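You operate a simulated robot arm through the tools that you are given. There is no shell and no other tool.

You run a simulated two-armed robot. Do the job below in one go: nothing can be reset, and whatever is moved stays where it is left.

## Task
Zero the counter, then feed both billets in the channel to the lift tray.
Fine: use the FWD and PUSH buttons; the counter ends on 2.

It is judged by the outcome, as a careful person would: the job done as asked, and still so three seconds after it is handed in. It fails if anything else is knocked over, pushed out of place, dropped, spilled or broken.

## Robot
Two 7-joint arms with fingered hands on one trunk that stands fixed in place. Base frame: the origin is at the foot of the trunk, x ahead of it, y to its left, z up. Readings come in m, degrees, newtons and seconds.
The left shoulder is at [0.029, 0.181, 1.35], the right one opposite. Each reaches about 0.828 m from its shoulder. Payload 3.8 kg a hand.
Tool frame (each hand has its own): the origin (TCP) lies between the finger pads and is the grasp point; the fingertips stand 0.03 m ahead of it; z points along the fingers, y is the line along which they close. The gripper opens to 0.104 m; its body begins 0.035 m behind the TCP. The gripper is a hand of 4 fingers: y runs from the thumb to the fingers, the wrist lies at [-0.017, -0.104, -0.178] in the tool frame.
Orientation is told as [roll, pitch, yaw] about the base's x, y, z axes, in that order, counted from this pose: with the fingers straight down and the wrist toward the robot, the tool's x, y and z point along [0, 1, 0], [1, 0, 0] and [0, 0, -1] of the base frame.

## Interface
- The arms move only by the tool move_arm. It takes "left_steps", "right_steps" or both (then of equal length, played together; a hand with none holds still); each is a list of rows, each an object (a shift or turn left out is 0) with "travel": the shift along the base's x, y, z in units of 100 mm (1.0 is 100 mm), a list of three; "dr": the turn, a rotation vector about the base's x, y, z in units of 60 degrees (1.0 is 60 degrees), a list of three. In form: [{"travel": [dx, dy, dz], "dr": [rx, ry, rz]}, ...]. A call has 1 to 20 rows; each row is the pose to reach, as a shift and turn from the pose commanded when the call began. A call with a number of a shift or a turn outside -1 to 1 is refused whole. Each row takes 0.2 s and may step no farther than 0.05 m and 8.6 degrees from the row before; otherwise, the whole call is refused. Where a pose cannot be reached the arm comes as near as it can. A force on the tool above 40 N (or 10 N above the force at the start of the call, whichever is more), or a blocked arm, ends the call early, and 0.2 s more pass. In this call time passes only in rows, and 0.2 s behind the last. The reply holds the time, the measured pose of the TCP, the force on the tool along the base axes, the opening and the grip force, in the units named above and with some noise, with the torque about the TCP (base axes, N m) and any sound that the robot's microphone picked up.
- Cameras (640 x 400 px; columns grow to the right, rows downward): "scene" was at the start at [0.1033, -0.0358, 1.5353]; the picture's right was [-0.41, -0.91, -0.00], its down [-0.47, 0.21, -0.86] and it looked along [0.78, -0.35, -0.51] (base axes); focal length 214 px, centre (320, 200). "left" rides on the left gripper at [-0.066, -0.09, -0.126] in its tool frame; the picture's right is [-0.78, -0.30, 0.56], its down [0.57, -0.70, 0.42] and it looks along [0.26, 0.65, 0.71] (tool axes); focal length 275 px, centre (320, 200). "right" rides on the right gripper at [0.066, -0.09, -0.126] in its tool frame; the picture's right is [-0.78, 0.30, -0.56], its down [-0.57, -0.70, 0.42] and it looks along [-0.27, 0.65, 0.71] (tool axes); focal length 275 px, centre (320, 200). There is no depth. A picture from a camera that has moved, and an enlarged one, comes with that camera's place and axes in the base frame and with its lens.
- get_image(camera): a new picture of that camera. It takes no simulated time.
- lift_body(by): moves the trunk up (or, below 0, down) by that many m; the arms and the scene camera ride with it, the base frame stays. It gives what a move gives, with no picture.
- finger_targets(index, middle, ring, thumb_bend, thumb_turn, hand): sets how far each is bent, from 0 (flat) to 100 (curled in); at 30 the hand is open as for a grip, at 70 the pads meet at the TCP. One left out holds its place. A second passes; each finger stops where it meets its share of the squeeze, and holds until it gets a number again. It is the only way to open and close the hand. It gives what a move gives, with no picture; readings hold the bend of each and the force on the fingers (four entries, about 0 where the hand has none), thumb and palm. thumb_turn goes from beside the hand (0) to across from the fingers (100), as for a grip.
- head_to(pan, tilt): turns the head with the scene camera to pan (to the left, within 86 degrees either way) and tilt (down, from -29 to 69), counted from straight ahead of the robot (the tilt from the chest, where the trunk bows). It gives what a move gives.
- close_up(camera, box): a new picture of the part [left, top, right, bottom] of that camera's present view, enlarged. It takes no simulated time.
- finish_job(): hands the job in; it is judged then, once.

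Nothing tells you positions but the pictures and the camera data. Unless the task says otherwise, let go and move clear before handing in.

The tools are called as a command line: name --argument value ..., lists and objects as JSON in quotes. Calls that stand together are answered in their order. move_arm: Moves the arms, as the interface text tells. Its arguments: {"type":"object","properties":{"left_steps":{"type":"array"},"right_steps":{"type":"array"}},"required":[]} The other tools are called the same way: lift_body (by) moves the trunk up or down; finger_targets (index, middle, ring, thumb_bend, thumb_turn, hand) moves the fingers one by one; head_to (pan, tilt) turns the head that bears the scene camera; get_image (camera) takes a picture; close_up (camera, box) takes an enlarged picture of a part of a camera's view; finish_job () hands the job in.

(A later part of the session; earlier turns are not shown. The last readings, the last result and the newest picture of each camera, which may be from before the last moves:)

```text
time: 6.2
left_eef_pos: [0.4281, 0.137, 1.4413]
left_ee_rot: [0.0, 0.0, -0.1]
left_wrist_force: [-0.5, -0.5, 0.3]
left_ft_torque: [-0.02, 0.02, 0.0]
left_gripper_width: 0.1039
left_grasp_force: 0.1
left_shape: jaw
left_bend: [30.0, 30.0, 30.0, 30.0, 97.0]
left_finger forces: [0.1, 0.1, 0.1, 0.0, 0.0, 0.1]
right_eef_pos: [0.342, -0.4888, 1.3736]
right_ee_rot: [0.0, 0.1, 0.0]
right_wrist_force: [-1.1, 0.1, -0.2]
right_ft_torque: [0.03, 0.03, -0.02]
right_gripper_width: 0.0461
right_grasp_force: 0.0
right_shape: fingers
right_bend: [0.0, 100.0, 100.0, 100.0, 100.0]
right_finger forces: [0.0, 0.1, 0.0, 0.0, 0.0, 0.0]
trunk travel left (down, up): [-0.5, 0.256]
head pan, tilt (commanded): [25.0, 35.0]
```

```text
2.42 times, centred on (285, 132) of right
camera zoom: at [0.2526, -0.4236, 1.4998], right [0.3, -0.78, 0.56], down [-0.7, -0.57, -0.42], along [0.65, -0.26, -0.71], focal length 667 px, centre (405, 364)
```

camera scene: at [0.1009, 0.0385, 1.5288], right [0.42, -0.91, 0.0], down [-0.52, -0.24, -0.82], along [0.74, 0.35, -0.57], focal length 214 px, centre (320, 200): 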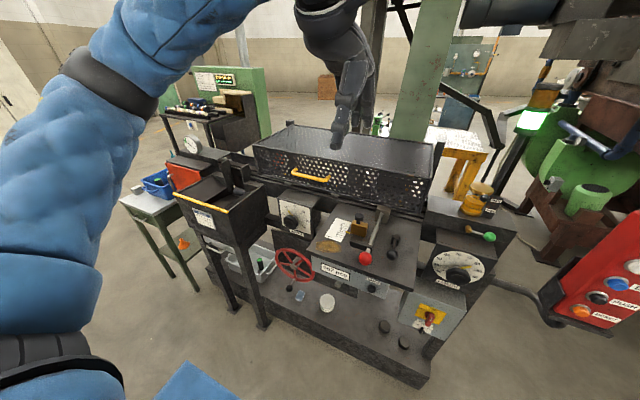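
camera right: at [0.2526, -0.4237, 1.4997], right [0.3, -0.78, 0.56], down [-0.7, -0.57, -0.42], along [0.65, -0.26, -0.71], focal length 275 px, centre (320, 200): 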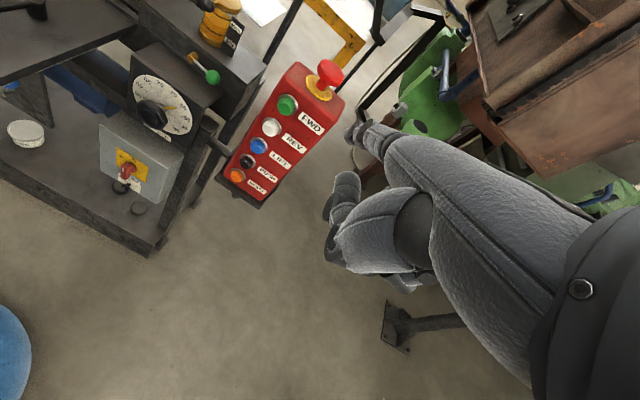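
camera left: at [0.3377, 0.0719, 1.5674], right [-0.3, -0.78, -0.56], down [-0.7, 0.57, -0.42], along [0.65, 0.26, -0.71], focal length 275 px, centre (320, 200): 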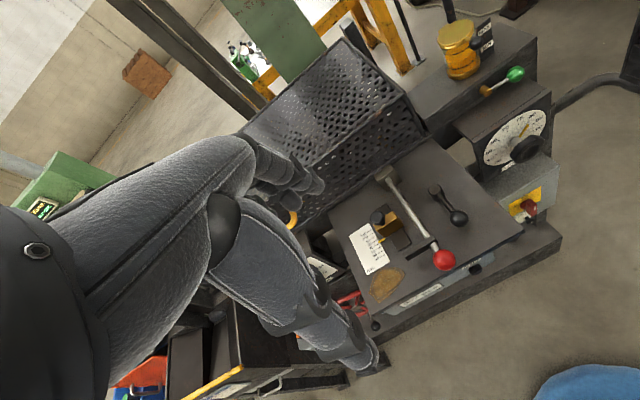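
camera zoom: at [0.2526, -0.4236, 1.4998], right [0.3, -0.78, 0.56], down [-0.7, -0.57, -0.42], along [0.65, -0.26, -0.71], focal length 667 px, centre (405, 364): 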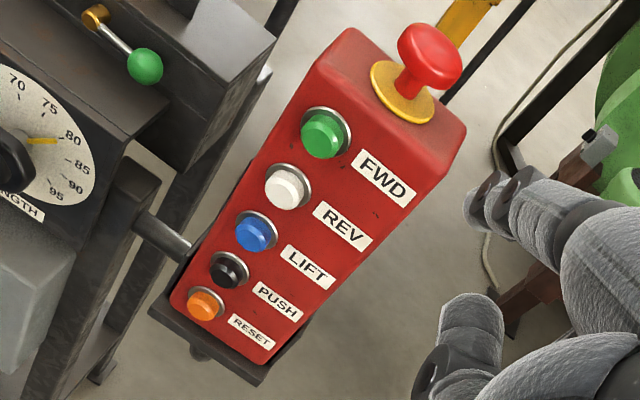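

The LENGTH, WIDTH and STROKE settings all match the card. The left hand will press ZERO: I'll point its index finger, pull back in front of the machine and pitch the hand so the finger points forward.

finger_targets --hand "left" --index 0 --middle 100 --ring 100 --thumb_bend 100 --thumb_turn 100

move_arm --left_steps '[{"travel": [-0.13, -0.05, 0], "dr": [0, -0.125, 0]}, {"travel": [-0.3, -0.1, -0.1], "dr": [0, -0.25, 0]}, {"travel": [-0.5, -0.15, -0.3], "dr": [0, -0.375, 0]}, {"travel": [-0.7, -0.2, -0.5], "dr": [0, -0.5, 0]}, {"travel": [-0.9, -0.25, -0.75], "dr": [0, -0.625, 0]}, {"travel": [-0.95, -0.3, -1.0], "dr": [0, -0.75, 0]}]'

get_image --camera "scene"

get_image --camera "left"

```text
time: 7.2
left_eef_pos: [0.4271, 0.1359, 1.4411]
left_ee_rot: [0.0, -0.1, 0.0]
left_wrist_force: [0.2, 0.8, 0.0]
left_ft_torque: [-0.03, 0.01, -0.02]
left_gripper_width: 0.046
left_grasp_force: 0.1
left_shape: fingers
left_bend: [0.0, 100.0, 100.0, 100.0, 100.0]
left_finger forces: [0.0, 0.0, 0.0, 0.0, 0.0, 0.1]
right_eef_pos: [0.3405, -0.4881, 1.3733]
right_ee_rot: [0.1, 0.0, 0.1]
right_wrist_force: [0.0, 0.6, -0.5]
right_ft_torque: [0.0, 0.0, 0.0]
right_gripper_width: 0.0461
right_grasp_force: 0.2
right_shape: fingers
right_bend: [0.0, 100.0, 100.0, 100.0, 100.0]
right_finger forces: [0.0, 0.0, 0.0, 0.1, 0.0, 0.0]
trunk travel left (down, up): [-0.5, 0.256]
head pan, tilt (commanded): [25.0, 35.0]
```

```text
time: 8.7
left_eef_pos: [0.3766, 0.0436, 1.3639]
left_ee_rot: [0.1, -45.2, 0.0]
left_wrist_force: [-0.3, -0.5, -0.7]
left_ft_torque: [0.02, 0.02, -0.01]
left_gripper_width: 0.046
left_grasp_force: 0.0
left_shape: fingers
left_bend: [0.0, 100.0, 100.0, 100.0, 100.0]
left_finger forces: [0.1, 0.1, 0.0, 0.0, 0.1, 0.2]
left hand out of reach, approached as far as the arm can: row 4, 5, 6
right_eef_pos: [0.341, -0.4908, 1.3734]
right_ee_rot: [0.1, -0.1, 0.1]
right_wrist_force: [-0.1, 0.5, -0.2]
right_ft_torque: [0.02, -0.03, 0.03]
right_gripper_width: 0.0459
right_grasp_force: 0.0
right_shape: fingers
right_bend: [0.0, 100.0, 100.0, 100.0, 100.0]
right_finger forces: [0.1, 0.1, 0.0, 0.0, 0.1, 0.0]
trunk travel left (down, up): [-0.5, 0.256]
head pan, tilt (commanded): [25.0, 35.0]
```

```text
taken
camera scene: at [0.1004, 0.0369, 1.5289], right [0.42, -0.91, 0.0], down [-0.52, -0.24, -0.82], along [0.74, 0.35, -0.57], focal length 214 px, centre (320, 200)
```

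scene: 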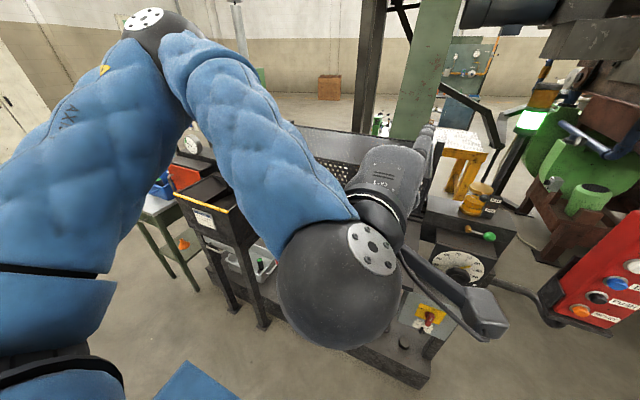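

```text
taken
camera left: at [0.2246, -0.0221, 1.3889], right [0.19, -0.78, -0.6], down [-0.19, 0.57, -0.8], along [0.96, 0.27, -0.04], focal length 275 px, centre (320, 200)
```

left: 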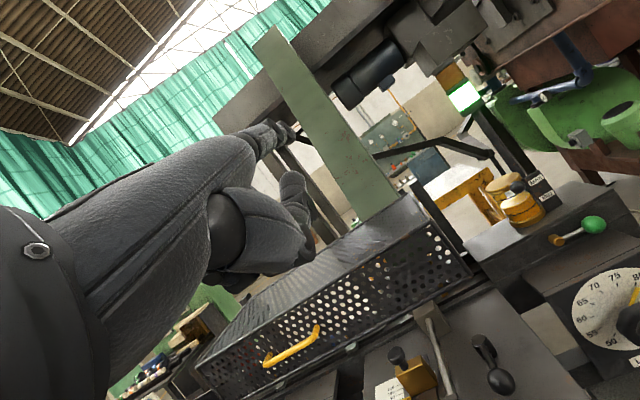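

The arm stopped a little short of that tucked-in pose but is in free space. I'll go lower, still in front of the machine (all of it lies beyond about x = 0.5), where the pose should be easier to reach.

move_arm --left_steps '[{"travel": [0.1, 0, -0.3]}, {"travel": [0.2, 0, -0.6]}, {"travel": [0.2, 0, -1.0]}]'

move_arm --left_steps '[{"travel": [0, 0, -0.4]}, {"travel": [0, 0, -0.7]}, {"travel": [0, 0, -1.0]}]'

```text
time: 9.4
left_eef_pos: [0.3975, 0.0427, 1.2655]
left_ee_rot: [0.0, -45.0, 0.0]
left_wrist_force: [-0.4, -0.2, -0.1]
left_ft_torque: [-0.01, 0.02, 0.02]
left_gripper_width: 0.0459
left_grasp_force: 0.0
left_shape: fingers
left_bend: [0.0, 100.0, 100.0, 100.0, 100.0]
left_finger forces: [0.0, 0.0, 0.1, 0.0, 0.0, 0.0]
right_eef_pos: [0.3417, -0.4888, 1.3727]
right_ee_rot: [0.1, 0.0, 0.1]
right_wrist_force: [-0.9, 0.4, 0.4]
right_ft_torque: [0.01, 0.01, -0.01]
right_gripper_width: 0.046
right_grasp_force: 0.0
right_shape: fingers
right_bend: [0.0, 100.0, 100.0, 100.0, 100.0]
right_finger forces: [0.0, 0.0, 0.0, 0.1, 0.1, 0.0]
trunk travel left (down, up): [-0.5, 0.256]
head pan, tilt (commanded): [25.0, 35.0]
```

```text
time: 10.2
left_eef_pos: [0.4091, 0.0482, 1.1729]
left_ee_rot: [-0.9, -46.7, 2.4]
left_wrist_force: [-0.4, 0.4, -0.2]
left_ft_torque: [-0.01, 0.01, 0.04]
left_gripper_width: 0.046
left_grasp_force: 0.0
left_shape: fingers
left_bend: [0.0, 100.0, 100.0, 100.0, 100.0]
left_finger forces: [0.0, 0.0, 0.0, 0.0, 0.0, 0.1]
right_eef_pos: [0.3423, -0.4891, 1.3732]
right_ee_rot: [0.0, 0.0, 0.2]
right_wrist_force: [-0.3, 0.6, -0.2]
right_ft_torque: [0.03, 0.01, 0.03]
right_gripper_width: 0.0457
right_grasp_force: 0.0
right_shape: fingers
right_bend: [0.0, 100.0, 100.0, 100.0, 100.0]
right_finger forces: [0.0, 0.0, 0.0, 0.0, 0.0, 0.0]
trunk travel left (down, up): [-0.5, 0.256]
head pan, tilt (commanded): [25.0, 35.0]
```

move_arm --left_steps '[{"travel": [-0.05, 0.1, -0.3]}, {"travel": [-0.1, 0.2, -0.6]}, {"travel": [-0.2, 0.2, -1.0]}]'

get_image --camera "scene"

get_image --camera "left"

```text
time: 11.1
left_eef_pos: [0.4081, 0.0456, 1.0707]
left_ee_rot: [-0.2, -44.4, -0.1]
left_wrist_force: [0.6, -0.4, 0.2]
left_ft_torque: [0.03, 0.02, -0.05]
left_gripper_width: 0.0459
left_grasp_force: 0.0
left_shape: fingers
left_bend: [0.0, 100.0, 100.0, 100.0, 100.0]
left_finger forces: [0.1, 0.0, 0.0, 0.0, 0.0, 0.0]
left hand out of reach, approached as far as the arm can: row 2, 3
right_eef_pos: [0.3426, -0.4873, 1.3737]
right_ee_rot: [0.1, 0.1, 0.0]
right_wrist_force: [-0.8, 0.8, 0.3]
right_ft_torque: [-0.02, -0.02, 0.01]
right_gripper_width: 0.0461
right_grasp_force: 0.1
right_shape: fingers
right_bend: [0.0, 100.0, 100.0, 100.0, 100.0]
right_finger forces: [0.0, 0.1, 0.0, 0.1, 0.1, 0.0]
trunk travel left (down, up): [-0.5, 0.256]
head pan, tilt (commanded): [25.0, 35.0]
```

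```text
taken
camera scene: at [0.1023, 0.0395, 1.5286], right [0.42, -0.91, 0.0], down [-0.52, -0.24, -0.82], along [0.74, 0.35, -0.57], focal length 214 px, centre (320, 200)
```

scene: 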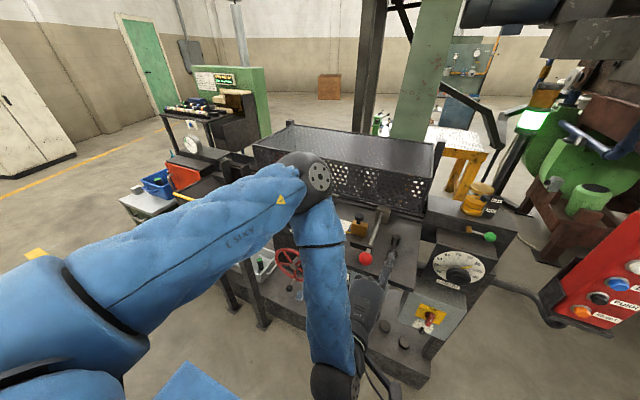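

```text
taken
camera left: at [0.2542, -0.0187, 1.0979], right [0.17, -0.78, -0.6], down [-0.2, 0.57, -0.8], along [0.96, 0.26, -0.06], focal length 275 px, centre (320, 200)
```

left: 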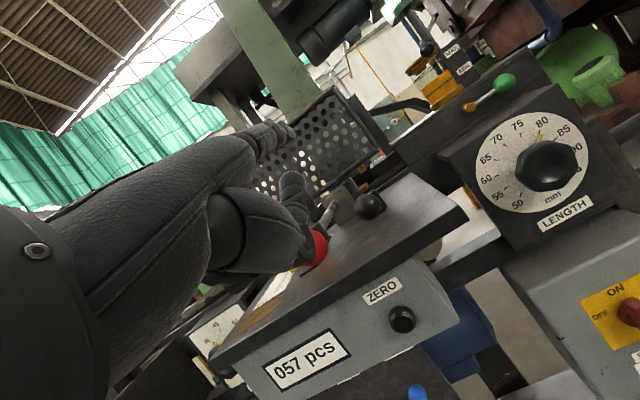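

The left camera shows the ZERO button and counter clearly now. I'm still well in front of the plate, so I'll keep lowering.

move_arm --left_steps '[{"travel": [-0.1, 0.1, -0.3]}, {"travel": [-0.2, 0.2, -0.6]}, {"travel": [-0.3, 0.3, -1.0]}]'

move_arm --left_steps '[{"travel": [0, 0, -0.3]}, {"travel": [0, 0, -0.7]}, {"travel": [0, 0, -1.0]}]'

get_image --camera "scene"

get_image --camera "left"

```text
time: 11.8
left_eef_pos: [0.4048, 0.0252, 1.037]
left_ee_rot: [0.3, -44.5, 0.1]
left_wrist_force: [0.7, -0.6, -0.2]
left_ft_torque: [0.02, 0.01, -0.01]
left_gripper_width: 0.0456
left_grasp_force: 0.0
left_shape: fingers
left_bend: [0.0, 100.0, 100.0, 100.0, 100.0]
left_finger forces: [0.0, 0.0, 0.0, 0.0, 0.0, 0.0]
left hand out of reach, approached as far as the arm can: row 1, 2, 3
right_eef_pos: [0.3409, -0.4884, 1.3734]
right_ee_rot: [0.0, 0.0, 0.1]
right_wrist_force: [0.4, -0.2, 0.3]
right_ft_torque: [-0.02, 0.0, -0.03]
right_gripper_width: 0.0461
right_grasp_force: 0.1
right_shape: fingers
right_bend: [0.0, 100.0, 100.0, 100.0, 100.0]
right_finger forces: [0.1, 0.0, 0.0, 0.1, 0.0, 0.0]
trunk travel left (down, up): [-0.5, 0.256]
head pan, tilt (commanded): [25.0, 35.0]
```

```text
time: 12.7
left_eef_pos: [0.3999, -0.0167, 0.995]
left_ee_rot: [0.2, -44.3, 0.4]
left_wrist_force: [-0.2, -0.4, -0.7]
left_ft_torque: [-0.03, 0.01, 0.04]
left_gripper_width: 0.0459
left_grasp_force: 0.1
left_shape: fingers
left_bend: [0.0, 100.0, 100.0, 100.0, 100.0]
left_finger forces: [0.0, 0.0, 0.0, 0.1, 0.0, 0.0]
left hand out of reach, approached as far as the arm can: row 1, 2, 3
right_eef_pos: [0.3418, -0.4891, 1.373]
right_ee_rot: [-0.1, 0.0, 0.1]
right_wrist_force: [-0.1, -0.7, 0.8]
right_ft_torque: [0.0, -0.02, 0.03]
right_gripper_width: 0.0461
right_grasp_force: 0.0
right_shape: fingers
right_bend: [0.0, 100.0, 100.0, 100.0, 100.0]
right_finger forces: [0.1, 0.0, 0.0, 0.0, 0.1, 0.1]
trunk travel left (down, up): [-0.5, 0.256]
head pan, tilt (commanded): [25.0, 35.0]
```

```text
taken
camera scene: at [0.1009, 0.038, 1.5288], right [0.42, -0.91, 0.0], down [-0.52, -0.24, -0.82], along [0.74, 0.35, -0.57], focal length 214 px, centre (320, 200)
```

scene: 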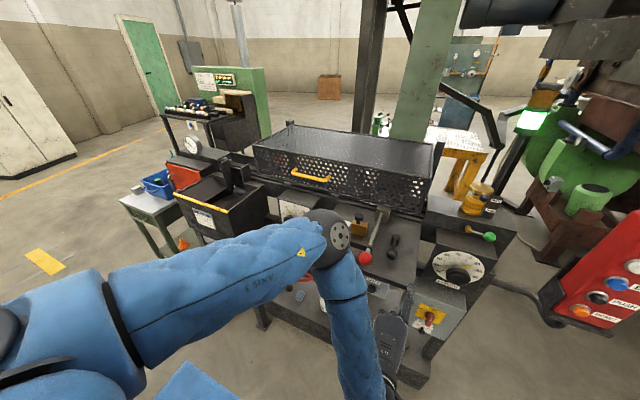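

```text
taken
camera left: at [0.2487, -0.0836, 1.0218], right [0.19, -0.77, -0.61], down [-0.21, 0.57, -0.79], along [0.96, 0.28, -0.06], focal length 275 px, centre (320, 200)
```

left: 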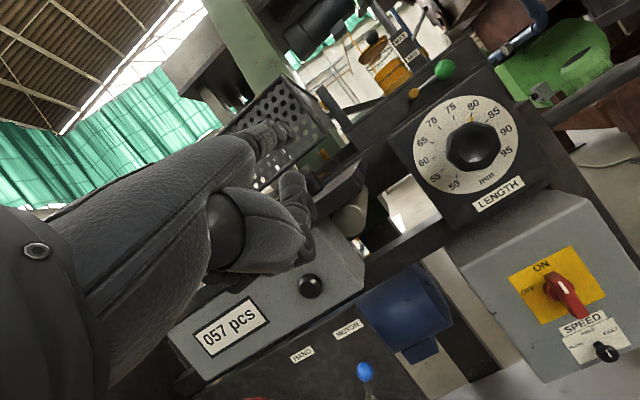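

There's a HAND/MOTOR selector with a blue knob below the counter, and it could matter for FWD. I'll zoom in on it and on the main switch.

close_up --camera "left" --box '[190, 270, 440, 400]'

close_up --camera "left" --box '[490, 230, 640, 380]'

close_up --camera "left" --box '[200, 40, 360, 240]'

```text
2.56 times, centred on (315, 335) of left
camera zoom: at [0.2487, -0.0836, 1.0218], right [0.19, -0.77, -0.61], down [-0.21, 0.57, -0.79], along [0.96, 0.28, -0.06], focal length 705 px, centre (333, -146)
```

zoom: 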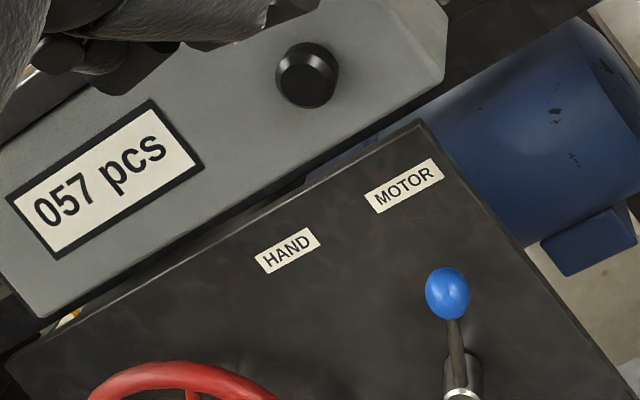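

```text
2.67 times, centred on (565, 305) of left
camera zoom: at [0.2487, -0.0836, 1.0218], right [0.19, -0.77, -0.61], down [-0.21, 0.57, -0.79], along [0.96, 0.28, -0.06], focal length 734 px, centre (-333, -80)
```

zoom: 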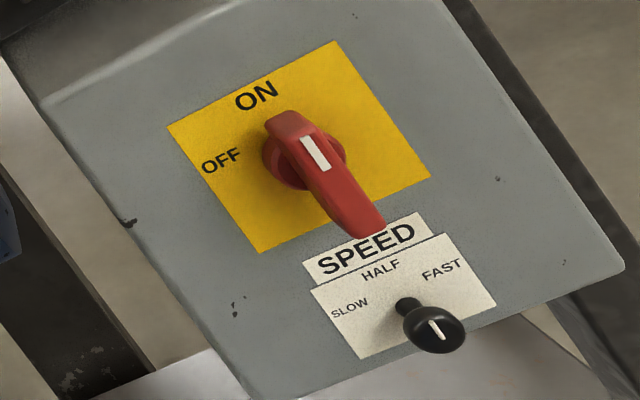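

```text
2.00 times, centred on (280, 140) of left
camera zoom: at [0.2487, -0.0836, 1.0218], right [0.19, -0.77, -0.61], down [-0.21, 0.57, -0.79], along [0.96, 0.28, -0.06], focal length 551 px, centre (400, 320)
```

zoom: 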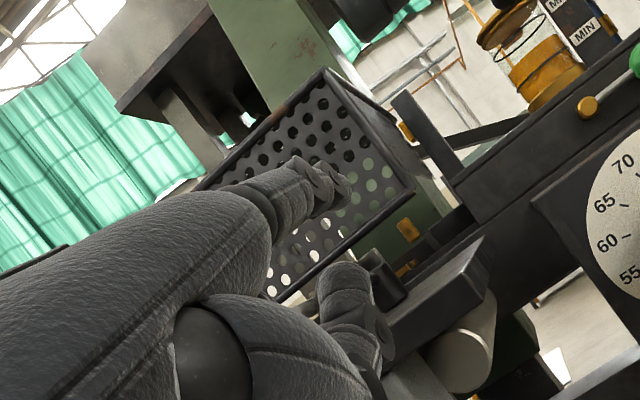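

Main switch ON, speed HALF, selector at MOTOR, guard shut and E-stop out, so the machine is ready. The left wrist is near its limit in this pose, so I'll raise the trunk a bit and use a flatter hand pitch.

lift_body --by 0.15

move_arm --left_steps '[{"travel": [-0.1, 0.1, 0], "dr": [0, 0.125, 0]}, {"travel": [-0.2, 0.2, 0], "dr": [0, 0.25, 0]}, {"travel": [-0.3, 0.4, 0], "dr": [0, 0.375, 0]}, {"travel": [-0.4, 0.6, 0], "dr": [0, 0.5, 0]}]'

get_image --camera "scene"

get_image --camera "left"

```text
time: 14.4
left_eef_pos: [0.4001, -0.0171, 1.1544]
left_ee_rot: [0.2, -45.6, 0.5]
left_wrist_force: [0.0, 0.9, 0.0]
left_ft_torque: [0.01, -0.04, 0.04]
left_gripper_width: 0.046
left_grasp_force: 0.1
left_shape: fingers
left_bend: [0.0, 100.0, 100.0, 100.0, 100.0]
left_finger forces: [0.0, 0.1, 0.2, 0.0, 0.1, 0.0]
right_eef_pos: [0.3417, -0.4885, 1.5238]
right_ee_rot: [0.0, 0.0, 0.0]
right_wrist_force: [0.4, 0.3, 0.0]
right_ft_torque: [-0.02, 0.01, 0.01]
right_gripper_width: 0.0462
right_grasp_force: 0.0
right_shape: fingers
right_bend: [0.0, 100.0, 100.0, 100.0, 100.0]
right_finger forces: [0.1, 0.0, 0.0, 0.0, 0.0, 0.1]
trunk travel left (down, up): [-0.65, 0.106]
head pan, tilt (commanded): [25.0, 35.0]
```

```text
time: 15.4
left_eef_pos: [0.3581, 0.0443, 1.153]
left_ee_rot: [0.4, -15.5, 0.3]
left_wrist_force: [-0.3, 0.5, 0.1]
left_ft_torque: [-0.01, 0.01, -0.06]
left_gripper_width: 0.046
left_grasp_force: 0.0
left_shape: fingers
left_bend: [0.0, 100.0, 100.0, 100.0, 100.0]
left_finger forces: [0.1, 0.0, 0.0, 0.0, 0.1, 0.0]
right_eef_pos: [0.3411, -0.4872, 1.5242]
right_ee_rot: [-0.2, -0.1, 0.1]
right_wrist_force: [-0.1, -0.3, 0.7]
right_ft_torque: [0.01, -0.04, -0.02]
right_gripper_width: 0.0462
right_grasp_force: 0.0
right_shape: fingers
right_bend: [0.0, 100.0, 100.0, 100.0, 100.0]
right_finger forces: [0.0, 0.1, 0.0, 0.0, 0.0, 0.0]
trunk travel left (down, up): [-0.65, 0.106]
head pan, tilt (commanded): [25.0, 35.0]
```

```text
taken
camera scene: at [0.0908, 0.0398, 1.6791], right [0.42, -0.91, 0.0], down [-0.52, -0.24, -0.82], along [0.74, 0.35, -0.57], focal length 214 px, centre (320, 200)
```

scene: 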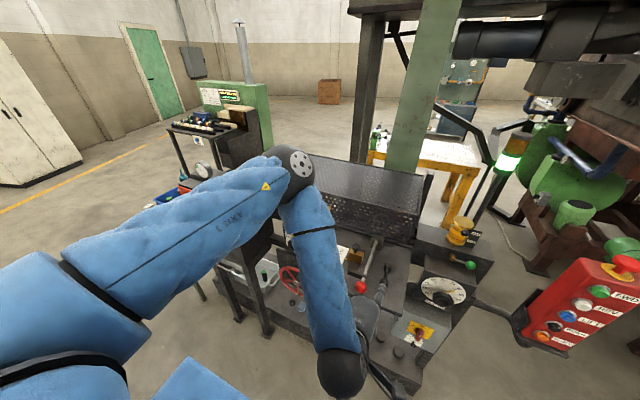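

```text
taken
camera left: at [0.2397, -0.0218, 1.2494], right [-0.13, -0.77, -0.62], down [-0.57, 0.57, -0.59], along [0.81, 0.27, -0.51], focal length 275 px, centre (320, 200)
```

left: 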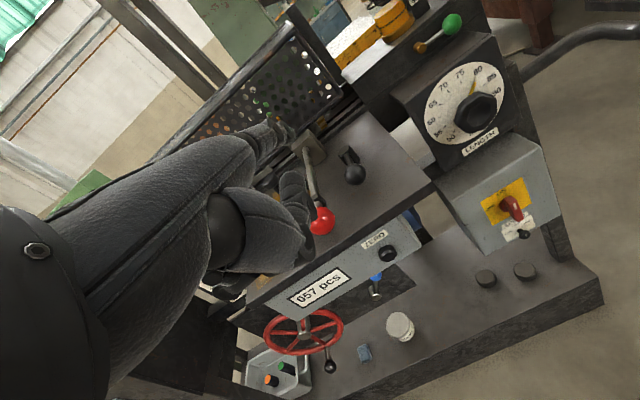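

At about -15° pitch the arm reaches comfortably, and the fingertip shows in the left view where I computed it. I'll lower the hand to ZERO's height, staying short of the plate.

move_arm --left_steps '[{"travel": [-0.05, 0.1, -0.35]}, {"travel": [-0.1, 0.2, -0.7]}, {"travel": [-0.1, 0.3, -1.0]}]'

move_arm --left_steps '[{"travel": [0, 0, -0.35]}, {"travel": [0, 0, -0.7]}, {"travel": [0, 0, -1.0]}]'

get_image --camera "left"

get_image --camera "scene"

```text
time: 16.2
left_eef_pos: [0.3505, 0.0644, 1.0604]
left_ee_rot: [0.6, -15.4, 0.6]
left_wrist_force: [0.7, -0.3, -0.4]
left_ft_torque: [0.01, -0.02, 0.0]
left_gripper_width: 0.046
left_grasp_force: 0.1
left_shape: fingers
left_bend: [0.0, 100.0, 100.0, 100.0, 100.0]
left_finger forces: [0.0, 0.1, 0.0, 0.0, 0.1, 0.1]
left hand out of reach, approached as far as the arm can: row 3
right_eef_pos: [0.3412, -0.4885, 1.5232]
right_ee_rot: [-0.1, 0.1, 0.1]
right_wrist_force: [0.2, -1.3, 0.4]
right_ft_torque: [0.01, 0.01, -0.02]
right_gripper_width: 0.0461
right_grasp_force: 0.0
right_shape: fingers
right_bend: [0.0, 100.0, 100.0, 100.0, 100.0]
right_finger forces: [0.0, 0.1, 0.0, 0.0, 0.1, 0.0]
trunk travel left (down, up): [-0.65, 0.106]
head pan, tilt (commanded): [25.0, 35.0]
```

```text
time: 17.0
left_eef_pos: [0.3593, 0.0278, 0.9919]
left_ee_rot: [1.3, -14.9, 1.1]
left_wrist_force: [-0.4, 0.0, -0.5]
left_ft_torque: [0.01, -0.03, -0.01]
left_gripper_width: 0.0459
left_grasp_force: 0.1
left_shape: fingers
left_bend: [0.0, 100.0, 100.0, 100.0, 100.0]
left_finger forces: [0.1, 0.0, 0.0, 0.0, 0.1, 0.1]
left hand out of reach, approached as far as the arm can: row 1, 2, 3
right_eef_pos: [0.3416, -0.4897, 1.5243]
right_ee_rot: [0.0, 0.0, 0.1]
right_wrist_force: [-0.3, 1.0, 1.2]
right_ft_torque: [-0.01, -0.01, 0.0]
right_gripper_width: 0.0459
right_grasp_force: 0.1
right_shape: fingers
right_bend: [0.0, 100.0, 100.0, 100.0, 100.0]
right_finger forces: [0.0, 0.1, 0.1, 0.1, 0.0, 0.1]
trunk travel left (down, up): [-0.65, 0.106]
head pan, tilt (commanded): [25.0, 35.0]
```

```text
taken
camera left: at [0.2421, -0.0425, 1.0885], right [-0.13, -0.77, -0.63], down [-0.58, 0.57, -0.58], along [0.8, 0.29, -0.52], focal length 275 px, centre (320, 200)
```

left: 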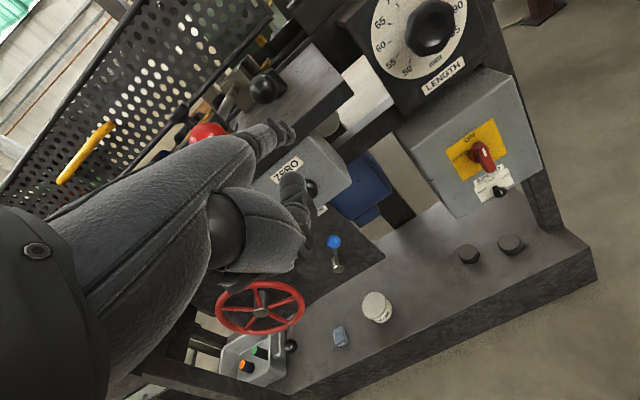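

```text
taken
camera scene: at [0.0907, 0.0385, 1.6792], right [0.42, -0.91, 0.0], down [-0.52, -0.24, -0.82], along [0.74, 0.35, -0.57], focal length 214 px, centre (320, 200)
```

scene: 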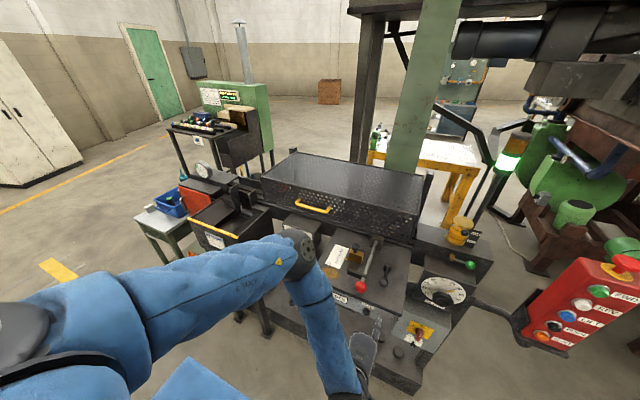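

The left wrist hits its limit at this low height relative to the shoulder. The start pose, with the hand at shoulder height, was comfortable, so I'll bring the hand up, pull it in and lower the trunk instead. That also gives the head a flatter view through the guard.

move_arm --left_steps '[{"travel": [-0.05, 0.1, 0.35]}, {"travel": [-0.1, 0.2, 0.7]}, {"travel": [-0.1, 0.3, 1.0]}]'

move_arm --left_steps '[{"travel": [0, 0.1, 0.35], "dr": [0, 0.08, 0]}, {"travel": [0, 0.2, 0.7], "dr": [0, 0.16, 0]}, {"travel": [0, 0.3, 1.0], "dr": [0, 0.25, 0]}]'

move_arm --left_steps '[{"travel": [0, 0, 0.35]}, {"travel": [0, 0, 0.7]}, {"travel": [0, 0, 1.0]}]'

move_arm --left_steps '[{"travel": [0, 0, 0.35]}, {"travel": [0, 0, 0.7]}, {"travel": [0, 0, 1.0]}]'

```text
time: 17.8
left_eef_pos: [0.3487, 0.0562, 1.0917]
left_ee_rot: [0.5, -15.7, 0.4]
left_wrist_force: [0.6, -0.2, 0.7]
left_ft_torque: [-0.01, 0.01, -0.02]
left_gripper_width: 0.0458
left_grasp_force: 0.1
left_shape: fingers
left_bend: [0.0, 100.0, 100.0, 100.0, 100.0]
left_finger forces: [0.1, 0.2, 0.0, 0.0, 0.1, 0.0]
right_eef_pos: [0.3421, -0.4883, 1.5244]
right_ee_rot: [0.0, 0.0, 0.2]
right_wrist_force: [-0.4, -0.4, -0.3]
right_ft_torque: [0.01, 0.0, 0.04]
right_gripper_width: 0.0462
right_grasp_force: 0.1
right_shape: fingers
right_bend: [0.0, 100.0, 100.0, 100.0, 100.0]
right_finger forces: [0.1, 0.1, 0.0, 0.0, 0.0, 0.0]
trunk travel left (down, up): [-0.65, 0.106]
head pan, tilt (commanded): [25.0, 35.0]
```

```text
time: 18.6
left_eef_pos: [0.3493, 0.0878, 1.1904]
left_ee_rot: [0.6, -0.6, 0.2]
left_wrist_force: [0.4, 1.0, 0.4]
left_ft_torque: [0.01, 0.01, -0.01]
left_gripper_width: 0.0458
left_grasp_force: 0.1
left_shape: fingers
left_bend: [0.0, 100.0, 100.0, 100.0, 100.0]
left_finger forces: [0.1, 0.0, 0.0, 0.1, 0.0, 0.0]
right_eef_pos: [0.3409, -0.4878, 1.525]
right_ee_rot: [-0.1, 0.0, 0.1]
right_wrist_force: [0.5, 0.0, 0.2]
right_ft_torque: [-0.06, -0.02, 0.02]
right_gripper_width: 0.0462
right_grasp_force: 0.1
right_shape: fingers
right_bend: [0.0, 100.0, 100.0, 100.0, 100.0]
right_finger forces: [0.1, 0.0, 0.0, 0.0, 0.0, 0.0]
trunk travel left (down, up): [-0.65, 0.106]
head pan, tilt (commanded): [25.0, 35.0]
```

```text
time: 19.4
left_eef_pos: [0.3476, 0.0885, 1.2908]
left_ee_rot: [0.6, -0.6, 0.3]
left_wrist_force: [0.2, 0.5, 0.4]
left_ft_torque: [0.0, 0.0, 0.02]
left_gripper_width: 0.0462
left_grasp_force: 0.0
left_shape: fingers
left_bend: [0.0, 100.0, 100.0, 100.0, 100.0]
left_finger forces: [0.1, 0.0, 0.0, 0.0, 0.0, 0.0]
right_eef_pos: [0.3407, -0.4888, 1.5227]
right_ee_rot: [0.0, 0.0, 0.2]
right_wrist_force: [0.2, -0.3, -0.6]
right_ft_torque: [-0.01, -0.01, 0.01]
right_gripper_width: 0.046
right_grasp_force: 0.1
right_shape: fingers
right_bend: [0.0, 100.0, 100.0, 100.0, 100.0]
right_finger forces: [0.0, 0.0, 0.0, 0.0, 0.0, 0.1]
trunk travel left (down, up): [-0.65, 0.106]
head pan, tilt (commanded): [25.0, 35.0]
```

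```text
time: 20.2
left_eef_pos: [0.3488, 0.0879, 1.3919]
left_ee_rot: [0.7, -0.7, 0.4]
left_wrist_force: [-0.9, -0.4, -0.7]
left_ft_torque: [0.0, 0.0, -0.02]
left_gripper_width: 0.0458
left_grasp_force: 0.0
left_shape: fingers
left_bend: [0.0, 100.0, 100.0, 100.0, 100.0]
left_finger forces: [0.1, 0.0, 0.0, 0.0, 0.0, 0.1]
right_eef_pos: [0.3423, -0.4889, 1.5244]
right_ee_rot: [0.0, 0.1, 0.1]
right_wrist_force: [-0.4, 0.2, -1.4]
right_ft_torque: [0.0, -0.03, 0.0]
right_gripper_width: 0.046
right_grasp_force: 0.1
right_shape: fingers
right_bend: [0.0, 100.0, 100.0, 100.0, 100.0]
right_finger forces: [0.0, 0.0, 0.1, 0.1, 0.0, 0.1]
trunk travel left (down, up): [-0.65, 0.106]
head pan, tilt (commanded): [25.0, 35.0]
```

At pitch 0 the arm follows fine with the tip at x ≈ 0.45, clear of the plate edge (about 0.505). I'll lower the trunk by 0.3 m.

lift_body --by -0.3

get_image --camera "scene"

get_image --camera "left"

```text
time: 23.2
left_eef_pos: [0.348, 0.0887, 1.0914]
left_ee_rot: [0.7, -0.7, 0.4]
left_wrist_force: [0.5, 0.2, -0.5]
left_ft_torque: [-0.01, 0.0, 0.0]
left_gripper_width: 0.0459
left_grasp_force: 0.0
left_shape: fingers
left_bend: [0.0, 100.0, 100.0, 100.0, 100.0]
left_finger forces: [0.0, 0.0, 0.1, 0.0, 0.1, 0.1]
right_eef_pos: [0.3408, -0.4883, 1.2239]
right_ee_rot: [0.1, -0.1, 0.1]
right_wrist_force: [0.3, -0.3, 0.9]
right_ft_torque: [0.01, 0.01, 0.02]
right_gripper_width: 0.0461
right_grasp_force: 0.1
right_shape: fingers
right_bend: [0.0, 100.0, 100.0, 100.0, 100.0]
right_finger forces: [0.1, 0.0, 0.1, 0.0, 0.0, 0.1]
trunk travel left (down, up): [-0.35, 0.406]
head pan, tilt (commanded): [25.0, 35.0]
```

```text
taken
camera scene: at [0.134, 0.0385, 1.3778], right [0.42, -0.91, 0.0], down [-0.52, -0.24, -0.82], along [0.74, 0.35, -0.57], focal length 214 px, centre (320, 200)
```

scene: 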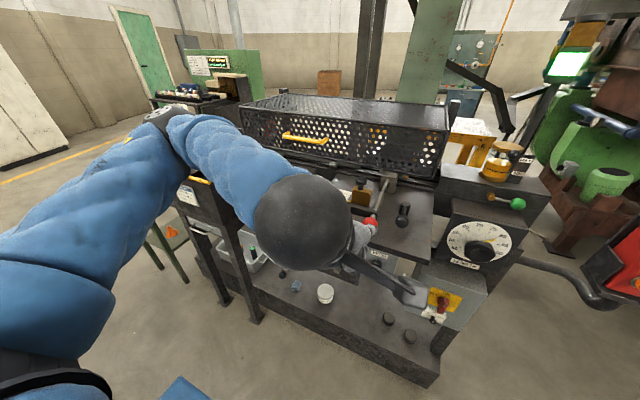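

```text
taken
camera left: at [0.2579, 0.0206, 1.216], right [-0.28, -0.77, -0.57], down [-0.7, 0.57, -0.43], along [0.65, 0.28, -0.7], focal length 275 px, centre (320, 200)
```

left: 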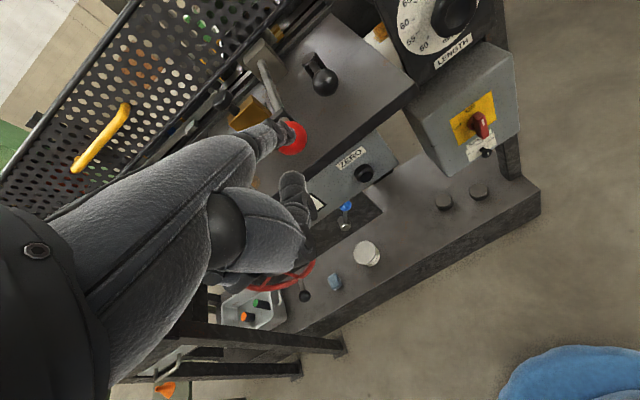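

ZERO's position is confirmed at about [0.511, 0.057, 0.933]. I'll check inside the guard from this lower view before lowering the finger.

close_up --camera "left" --box '[60, 0, 340, 160]'

close_up --camera "scene" --box '[230, 90, 350, 165]'

close_up --camera "scene" --box '[340, 100, 460, 185]'

close_up --camera "scene" --box '[535, 0, 640, 110]'

```text
2.29 times, centred on (200, 80) of left
camera zoom: at [0.2579, 0.0206, 1.216], right [-0.28, -0.77, -0.57], down [-0.7, 0.57, -0.43], along [0.65, 0.28, -0.7], focal length 629 px, centre (594, 474)
```

zoom: 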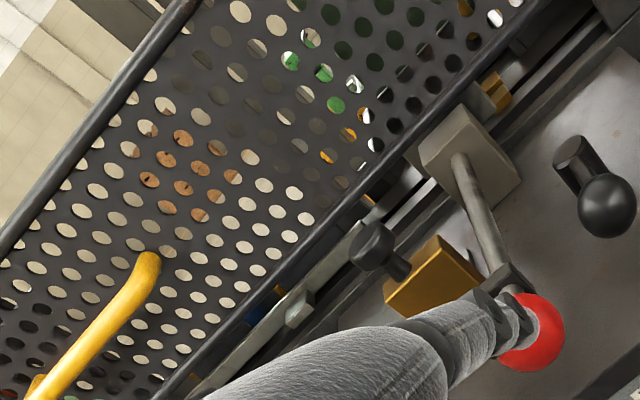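

```text
5.33 times, centred on (290, 128) of scene
camera zoom: at [0.134, 0.0385, 1.3778], right [0.42, -0.91, 0.0], down [-0.52, -0.24, -0.82], along [0.74, 0.35, -0.57], focal length 1144 px, centre (480, 587)
```

zoom: 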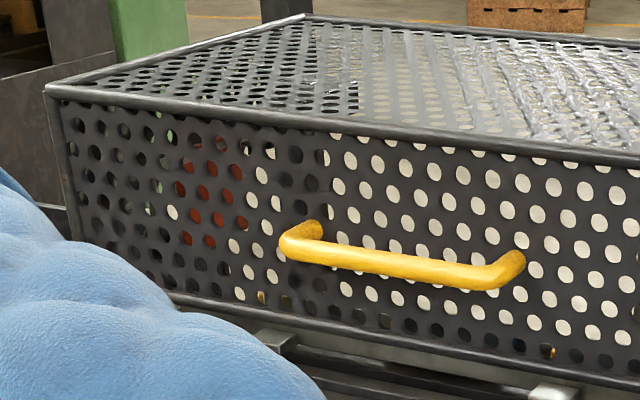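

```text
4.71 times, centred on (400, 142) of scene
camera zoom: at [0.134, 0.0385, 1.3778], right [0.42, -0.91, 0.0], down [-0.52, -0.24, -0.82], along [0.74, 0.35, -0.57], focal length 1009 px, centre (-56, 471)
```

zoom: 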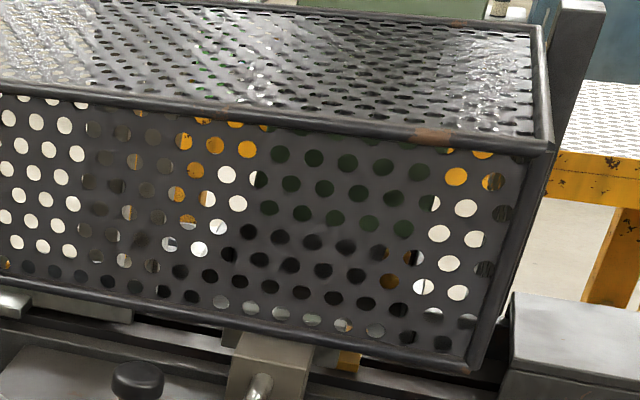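

```text
3.64 times, centred on (588, 55) of scene
camera zoom: at [0.134, 0.0385, 1.3778], right [0.42, -0.91, 0.0], down [-0.52, -0.24, -0.82], along [0.74, 0.35, -0.57], focal length 780 px, centre (-653, 727)
```

zoom: 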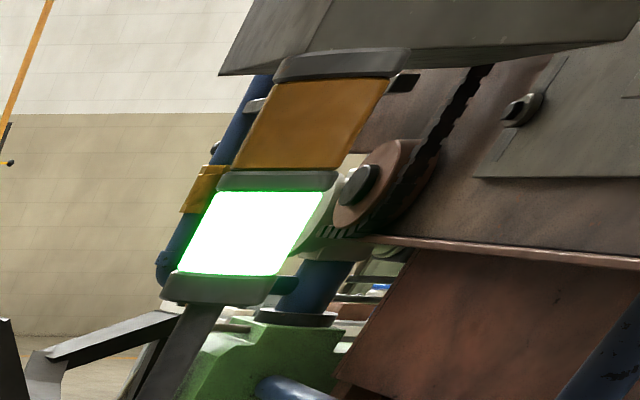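

The stack light is green for ready. Now I'll lower the left hand so the index tip is level with ZERO, about 4 cm short of it.

move_arm --left_steps '[{"travel": [0, -0.05, -0.35]}, {"travel": [0, -0.1, -0.7]}, {"travel": [0, -0.14, -1.0]}]'

move_arm --left_steps '[{"travel": [0.1, 0, -0.3]}, {"travel": [0.2, 0, -0.62]}]'

get_image --camera "left"

get_image --camera "scene"

```text
time: 24.0
left_eef_pos: [0.3489, 0.0715, 0.99]
left_ee_rot: [0.5, -0.6, 0.4]
left_wrist_force: [0.0, -1.0, 0.2]
left_ft_torque: [-0.03, 0.0, -0.01]
left_gripper_width: 0.0459
left_grasp_force: 0.0
left_shape: fingers
left_bend: [0.0, 100.0, 100.0, 100.0, 100.0]
left_finger forces: [0.0, 0.1, 0.1, 0.1, 0.1, 0.0]
left hand out of reach, approached as far as the arm can: row 1, 2
right_eef_pos: [0.3414, -0.4889, 1.2235]
right_ee_rot: [0.1, -0.1, 0.1]
right_wrist_force: [-0.6, 0.4, 0.5]
right_ft_torque: [0.0, -0.02, 0.0]
right_gripper_width: 0.046
right_grasp_force: 0.0
right_shape: fingers
right_bend: [0.0, 100.0, 100.0, 100.0, 100.0]
right_finger forces: [0.1, 0.0, 0.0, 0.0, 0.0, 0.0]
trunk travel left (down, up): [-0.35, 0.406]
head pan, tilt (commanded): [25.0, 35.0]
```

```text
time: 24.6
left_eef_pos: [0.3703, 0.0717, 0.9288]
left_ee_rot: [0.4, -0.6, 0.3]
left_wrist_force: [0.4, 0.0, -0.2]
left_ft_torque: [0.0, 0.0, 0.0]
left_gripper_width: 0.0459
left_grasp_force: 0.1
left_shape: fingers
left_bend: [0.0, 100.0, 100.0, 100.0, 100.0]
left_finger forces: [0.1, 0.0, 0.0, 0.0, 0.0, 0.0]
right_eef_pos: [0.3412, -0.4879, 1.222]
right_ee_rot: [0.0, 0.0, 0.1]
right_wrist_force: [0.2, -0.3, 0.2]
right_ft_torque: [-0.02, 0.01, -0.01]
right_gripper_width: 0.0461
right_grasp_force: 0.0
right_shape: fingers
right_bend: [0.0, 100.0, 100.0, 100.0, 100.0]
right_finger forces: [0.0, 0.1, 0.0, 0.1, 0.1, 0.0]
trunk travel left (down, up): [-0.35, 0.406]
head pan, tilt (commanded): [25.0, 35.0]
```

```text
taken
camera left: at [0.2795, 0.0049, 1.0523], right [-0.29, -0.77, -0.57], down [-0.7, 0.57, -0.43], along [0.65, 0.28, -0.7], focal length 275 px, centre (320, 200)
```

left: 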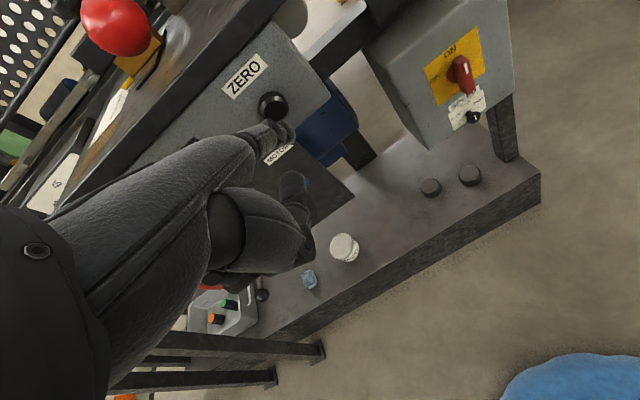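

```text
taken
camera scene: at [0.1344, 0.0385, 1.3776], right [0.42, -0.91, 0.0], down [-0.52, -0.24, -0.82], along [0.74, 0.35, -0.57], focal length 214 px, centre (320, 200)
```

scene: 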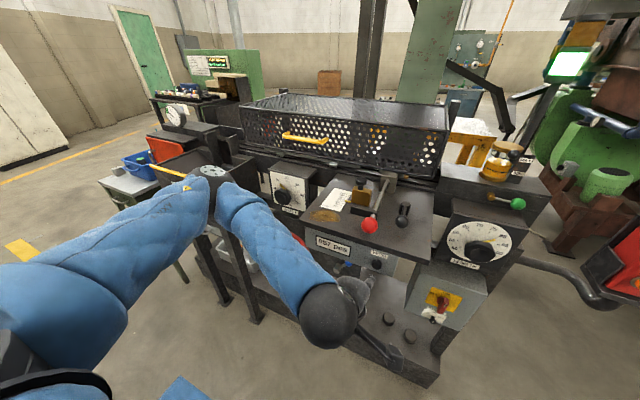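

close_up --camera "left" --box '[210, 60, 350, 190]'

close_up --camera "scene" --box '[300, 220, 420, 320]'

```text
3.08 times, centred on (280, 125) of left
camera zoom: at [0.2795, 0.0049, 1.0523], right [-0.29, -0.77, -0.57], down [-0.7, 0.57, -0.43], along [0.65, 0.28, -0.7], focal length 847 px, centre (443, 431)
```

zoom: 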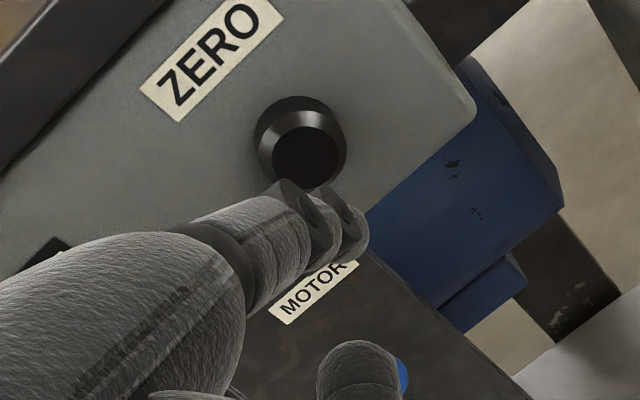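

```text
4.00 times, centred on (360, 270) of scene
camera zoom: at [0.1344, 0.0385, 1.3776], right [0.42, -0.91, 0.0], down [-0.52, -0.24, -0.82], along [0.74, 0.35, -0.57], focal length 858 px, centre (160, -80)
```

zoom: 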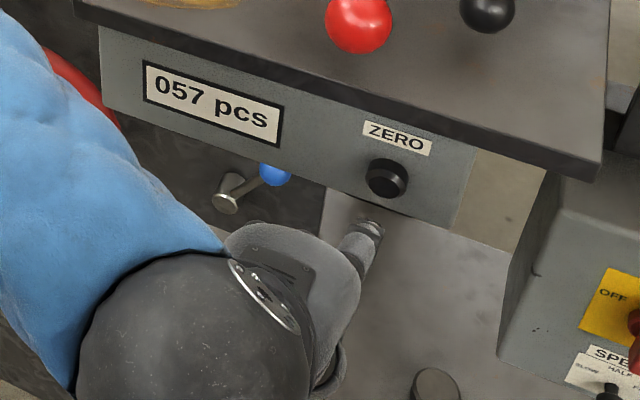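

The fingertip, about [0.469, 0.058, 0.934], is lined up with the ZERO button, about [0.512, 0.059, 0.934]. I'll push forward slowly and watch the force.

move_arm --left_steps '[{"travel": [0.2, 0.01, 0.01]}, {"travel": [0.32, 0.01, 0.02]}, {"travel": [0.38, 0.01, 0.02]}, {"travel": [0.42, 0.01, 0.02]}]'

close_up --camera "left" --box '[210, 60, 350, 190]'

close_up --camera "scene" --box '[300, 220, 420, 320]'

```text
time: 25.6
left_eef_pos: [0.4105, 0.0737, 0.9299]
left_ee_rot: [0.7, -0.6, 0.3]
left_wrist_force: [-10.4, 0.6, 0.3]
left_ft_torque: [0.02, 0.08, -0.17]
left_gripper_width: 0.0397
left_grasp_force: 4.7
left_shape: fingers
left_bend: [4.0, 100.0, 100.0, 100.0, 100.0]
left_finger forces: [9.8, 0.0, 0.0, 0.0, 0.0, 0.1]
right_eef_pos: [0.34, -0.489, 1.2248]
right_ee_rot: [0.0, 0.0, 0.1]
right_wrist_force: [-0.3, -0.9, 0.0]
right_ft_torque: [-0.02, 0.05, -0.03]
right_gripper_width: 0.0458
right_grasp_force: 0.2
right_shape: fingers
right_bend: [0.0, 100.0, 100.0, 100.0, 100.0]
right_finger forces: [0.0, 0.1, 0.0, 0.0, 0.0, 0.0]
trunk travel left (down, up): [-0.35, 0.406]
head pan, tilt (commanded): [25.0, 35.0]
heard: click
```

```text
3.08 times, centred on (280, 125) of left
camera zoom: at [0.3192, 0.0071, 1.0552], right [-0.29, -0.77, -0.57], down [-0.7, 0.57, -0.42], along [0.65, 0.28, -0.71], focal length 847 px, centre (443, 431)
```

zoom: 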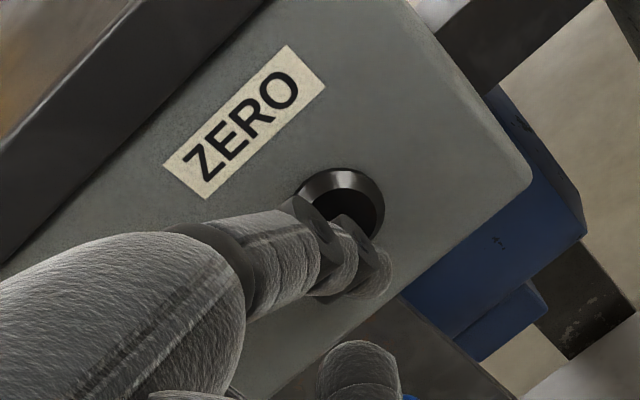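

```text
4.00 times, centred on (360, 270) of scene
camera zoom: at [0.1329, 0.0384, 1.3778], right [0.42, -0.91, 0.0], down [-0.52, -0.24, -0.82], along [0.74, 0.35, -0.57], focal length 858 px, centre (160, -80)
```

zoom: 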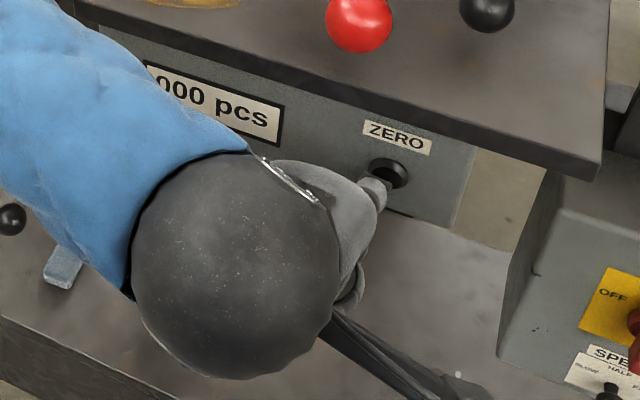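

I heard a click and the counter now reads 000. I'll back the finger off straight and confirm.

move_arm --left_steps '[{"travel": [-0.15, 0, 0]}, {"travel": [-0.4, 0, 0]}, {"travel": [-0.65, 0, 0]}]'

move_arm --left_steps '[{"travel": [0, 0.05, 0.35]}, {"travel": [0, 0.1, 0.7]}, {"travel": [0, 0.15, 1.0]}]'

move_arm --left_steps '[{"travel": [0, 0.2, 0.35]}, {"travel": [0, 0.4, 0.7]}, {"travel": [0, 0.6, 1.0]}]'

get_image --camera "scene"

get_image --camera "left"

```text
time: 26.4
left_eef_pos: [0.3447, 0.0742, 0.9329]
left_ee_rot: [0.5, -0.7, 0.4]
left_wrist_force: [-0.4, -0.3, -0.4]
left_ft_torque: [0.02, 0.0, -0.04]
left_gripper_width: 0.0458
left_grasp_force: 0.1
left_shape: fingers
left_bend: [0.0, 100.0, 100.0, 100.0, 100.0]
left_finger forces: [0.0, 0.1, 0.0, 0.0, 0.1, 0.0]
right_eef_pos: [0.3407, -0.4884, 1.2235]
right_ee_rot: [0.0, 0.0, 0.2]
right_wrist_force: [0.0, 0.3, 0.0]
right_ft_torque: [0.03, 0.03, 0.02]
right_gripper_width: 0.0456
right_grasp_force: 0.1
right_shape: fingers
right_bend: [0.0, 100.0, 100.0, 100.0, 100.0]
right_finger forces: [0.0, 0.0, 0.0, 0.1, 0.0, 0.0]
trunk travel left (down, up): [-0.35, 0.406]
head pan, tilt (commanded): [25.0, 35.0]
```

```text
time: 27.2
left_eef_pos: [0.3567, 0.0814, 1.0329]
left_ee_rot: [0.7, -0.5, 0.5]
left_wrist_force: [-0.3, 0.2, 0.2]
left_ft_torque: [0.01, 0.01, 0.03]
left_gripper_width: 0.0458
left_grasp_force: 0.0
left_shape: fingers
left_bend: [0.0, 100.0, 100.0, 100.0, 100.0]
left_finger forces: [0.1, 0.1, 0.0, 0.0, 0.0, 0.0]
left hand out of reach, approached as far as the arm can: row 2, 3
right_eef_pos: [0.3392, -0.4879, 1.2235]
right_ee_rot: [0.1, 0.0, 0.1]
right_wrist_force: [-0.6, -0.1, -0.3]
right_ft_torque: [-0.03, 0.0, -0.02]
right_gripper_width: 0.0459
right_grasp_force: 0.1
right_shape: fingers
right_bend: [0.0, 100.0, 100.0, 100.0, 100.0]
right_finger forces: [0.0, 0.0, 0.1, 0.0, 0.0, 0.0]
trunk travel left (down, up): [-0.35, 0.406]
head pan, tilt (commanded): [25.0, 35.0]
```

```text
time: 28.0
left_eef_pos: [0.3599, 0.1412, 1.1369]
left_ee_rot: [0.7, -0.6, 0.3]
left_wrist_force: [0.9, -0.2, 0.5]
left_ft_torque: [-0.03, 0.0, 0.01]
left_gripper_width: 0.0459
left_grasp_force: 0.1
left_shape: fingers
left_bend: [0.0, 100.0, 100.0, 100.0, 100.0]
left_finger forces: [0.1, 0.0, 0.1, 0.0, 0.0, 0.0]
left hand out of reach, approached as far as the arm can: row 1, 2, 3
right_eef_pos: [0.3398, -0.4869, 1.2246]
right_ee_rot: [-0.1, 0.0, 0.1]
right_wrist_force: [0.0, 0.0, -0.2]
right_ft_torque: [0.02, -0.01, 0.0]
right_gripper_width: 0.0465
right_grasp_force: 0.1
right_shape: fingers
right_bend: [0.0, 100.0, 100.0, 100.0, 100.0]
right_finger forces: [0.1, 0.0, 0.1, 0.0, 0.0, 0.0]
trunk travel left (down, up): [-0.35, 0.406]
head pan, tilt (commanded): [25.0, 35.0]
```

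```text
taken
camera scene: at [0.1335, 0.0394, 1.3777], right [0.42, -0.91, 0.0], down [-0.52, -0.24, -0.82], along [0.74, 0.35, -0.57], focal length 214 px, centre (320, 200)
```

scene: 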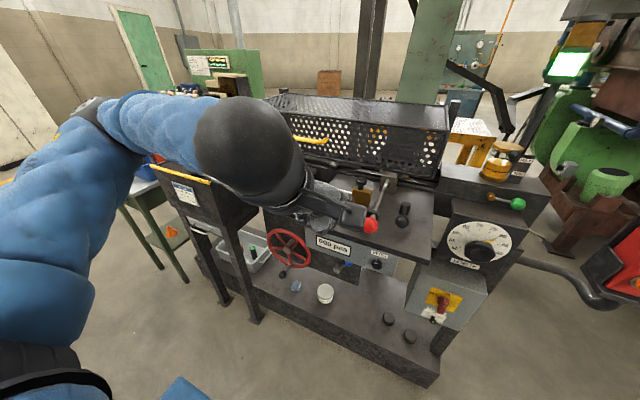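

```text
taken
camera left: at [0.2692, 0.0748, 1.2611], right [-0.29, -0.77, -0.57], down [-0.7, 0.57, -0.42], along [0.65, 0.28, -0.71], focal length 275 px, centre (320, 200)
```

left: 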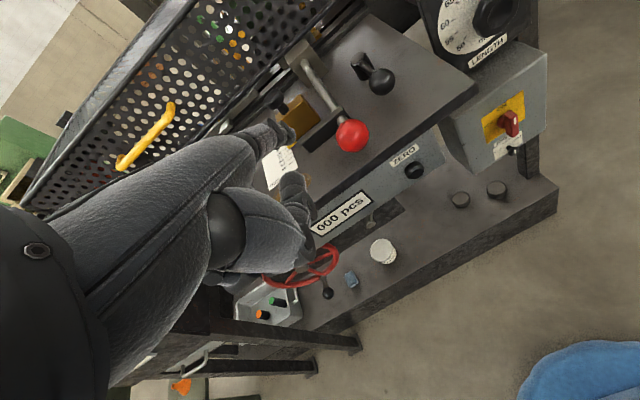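

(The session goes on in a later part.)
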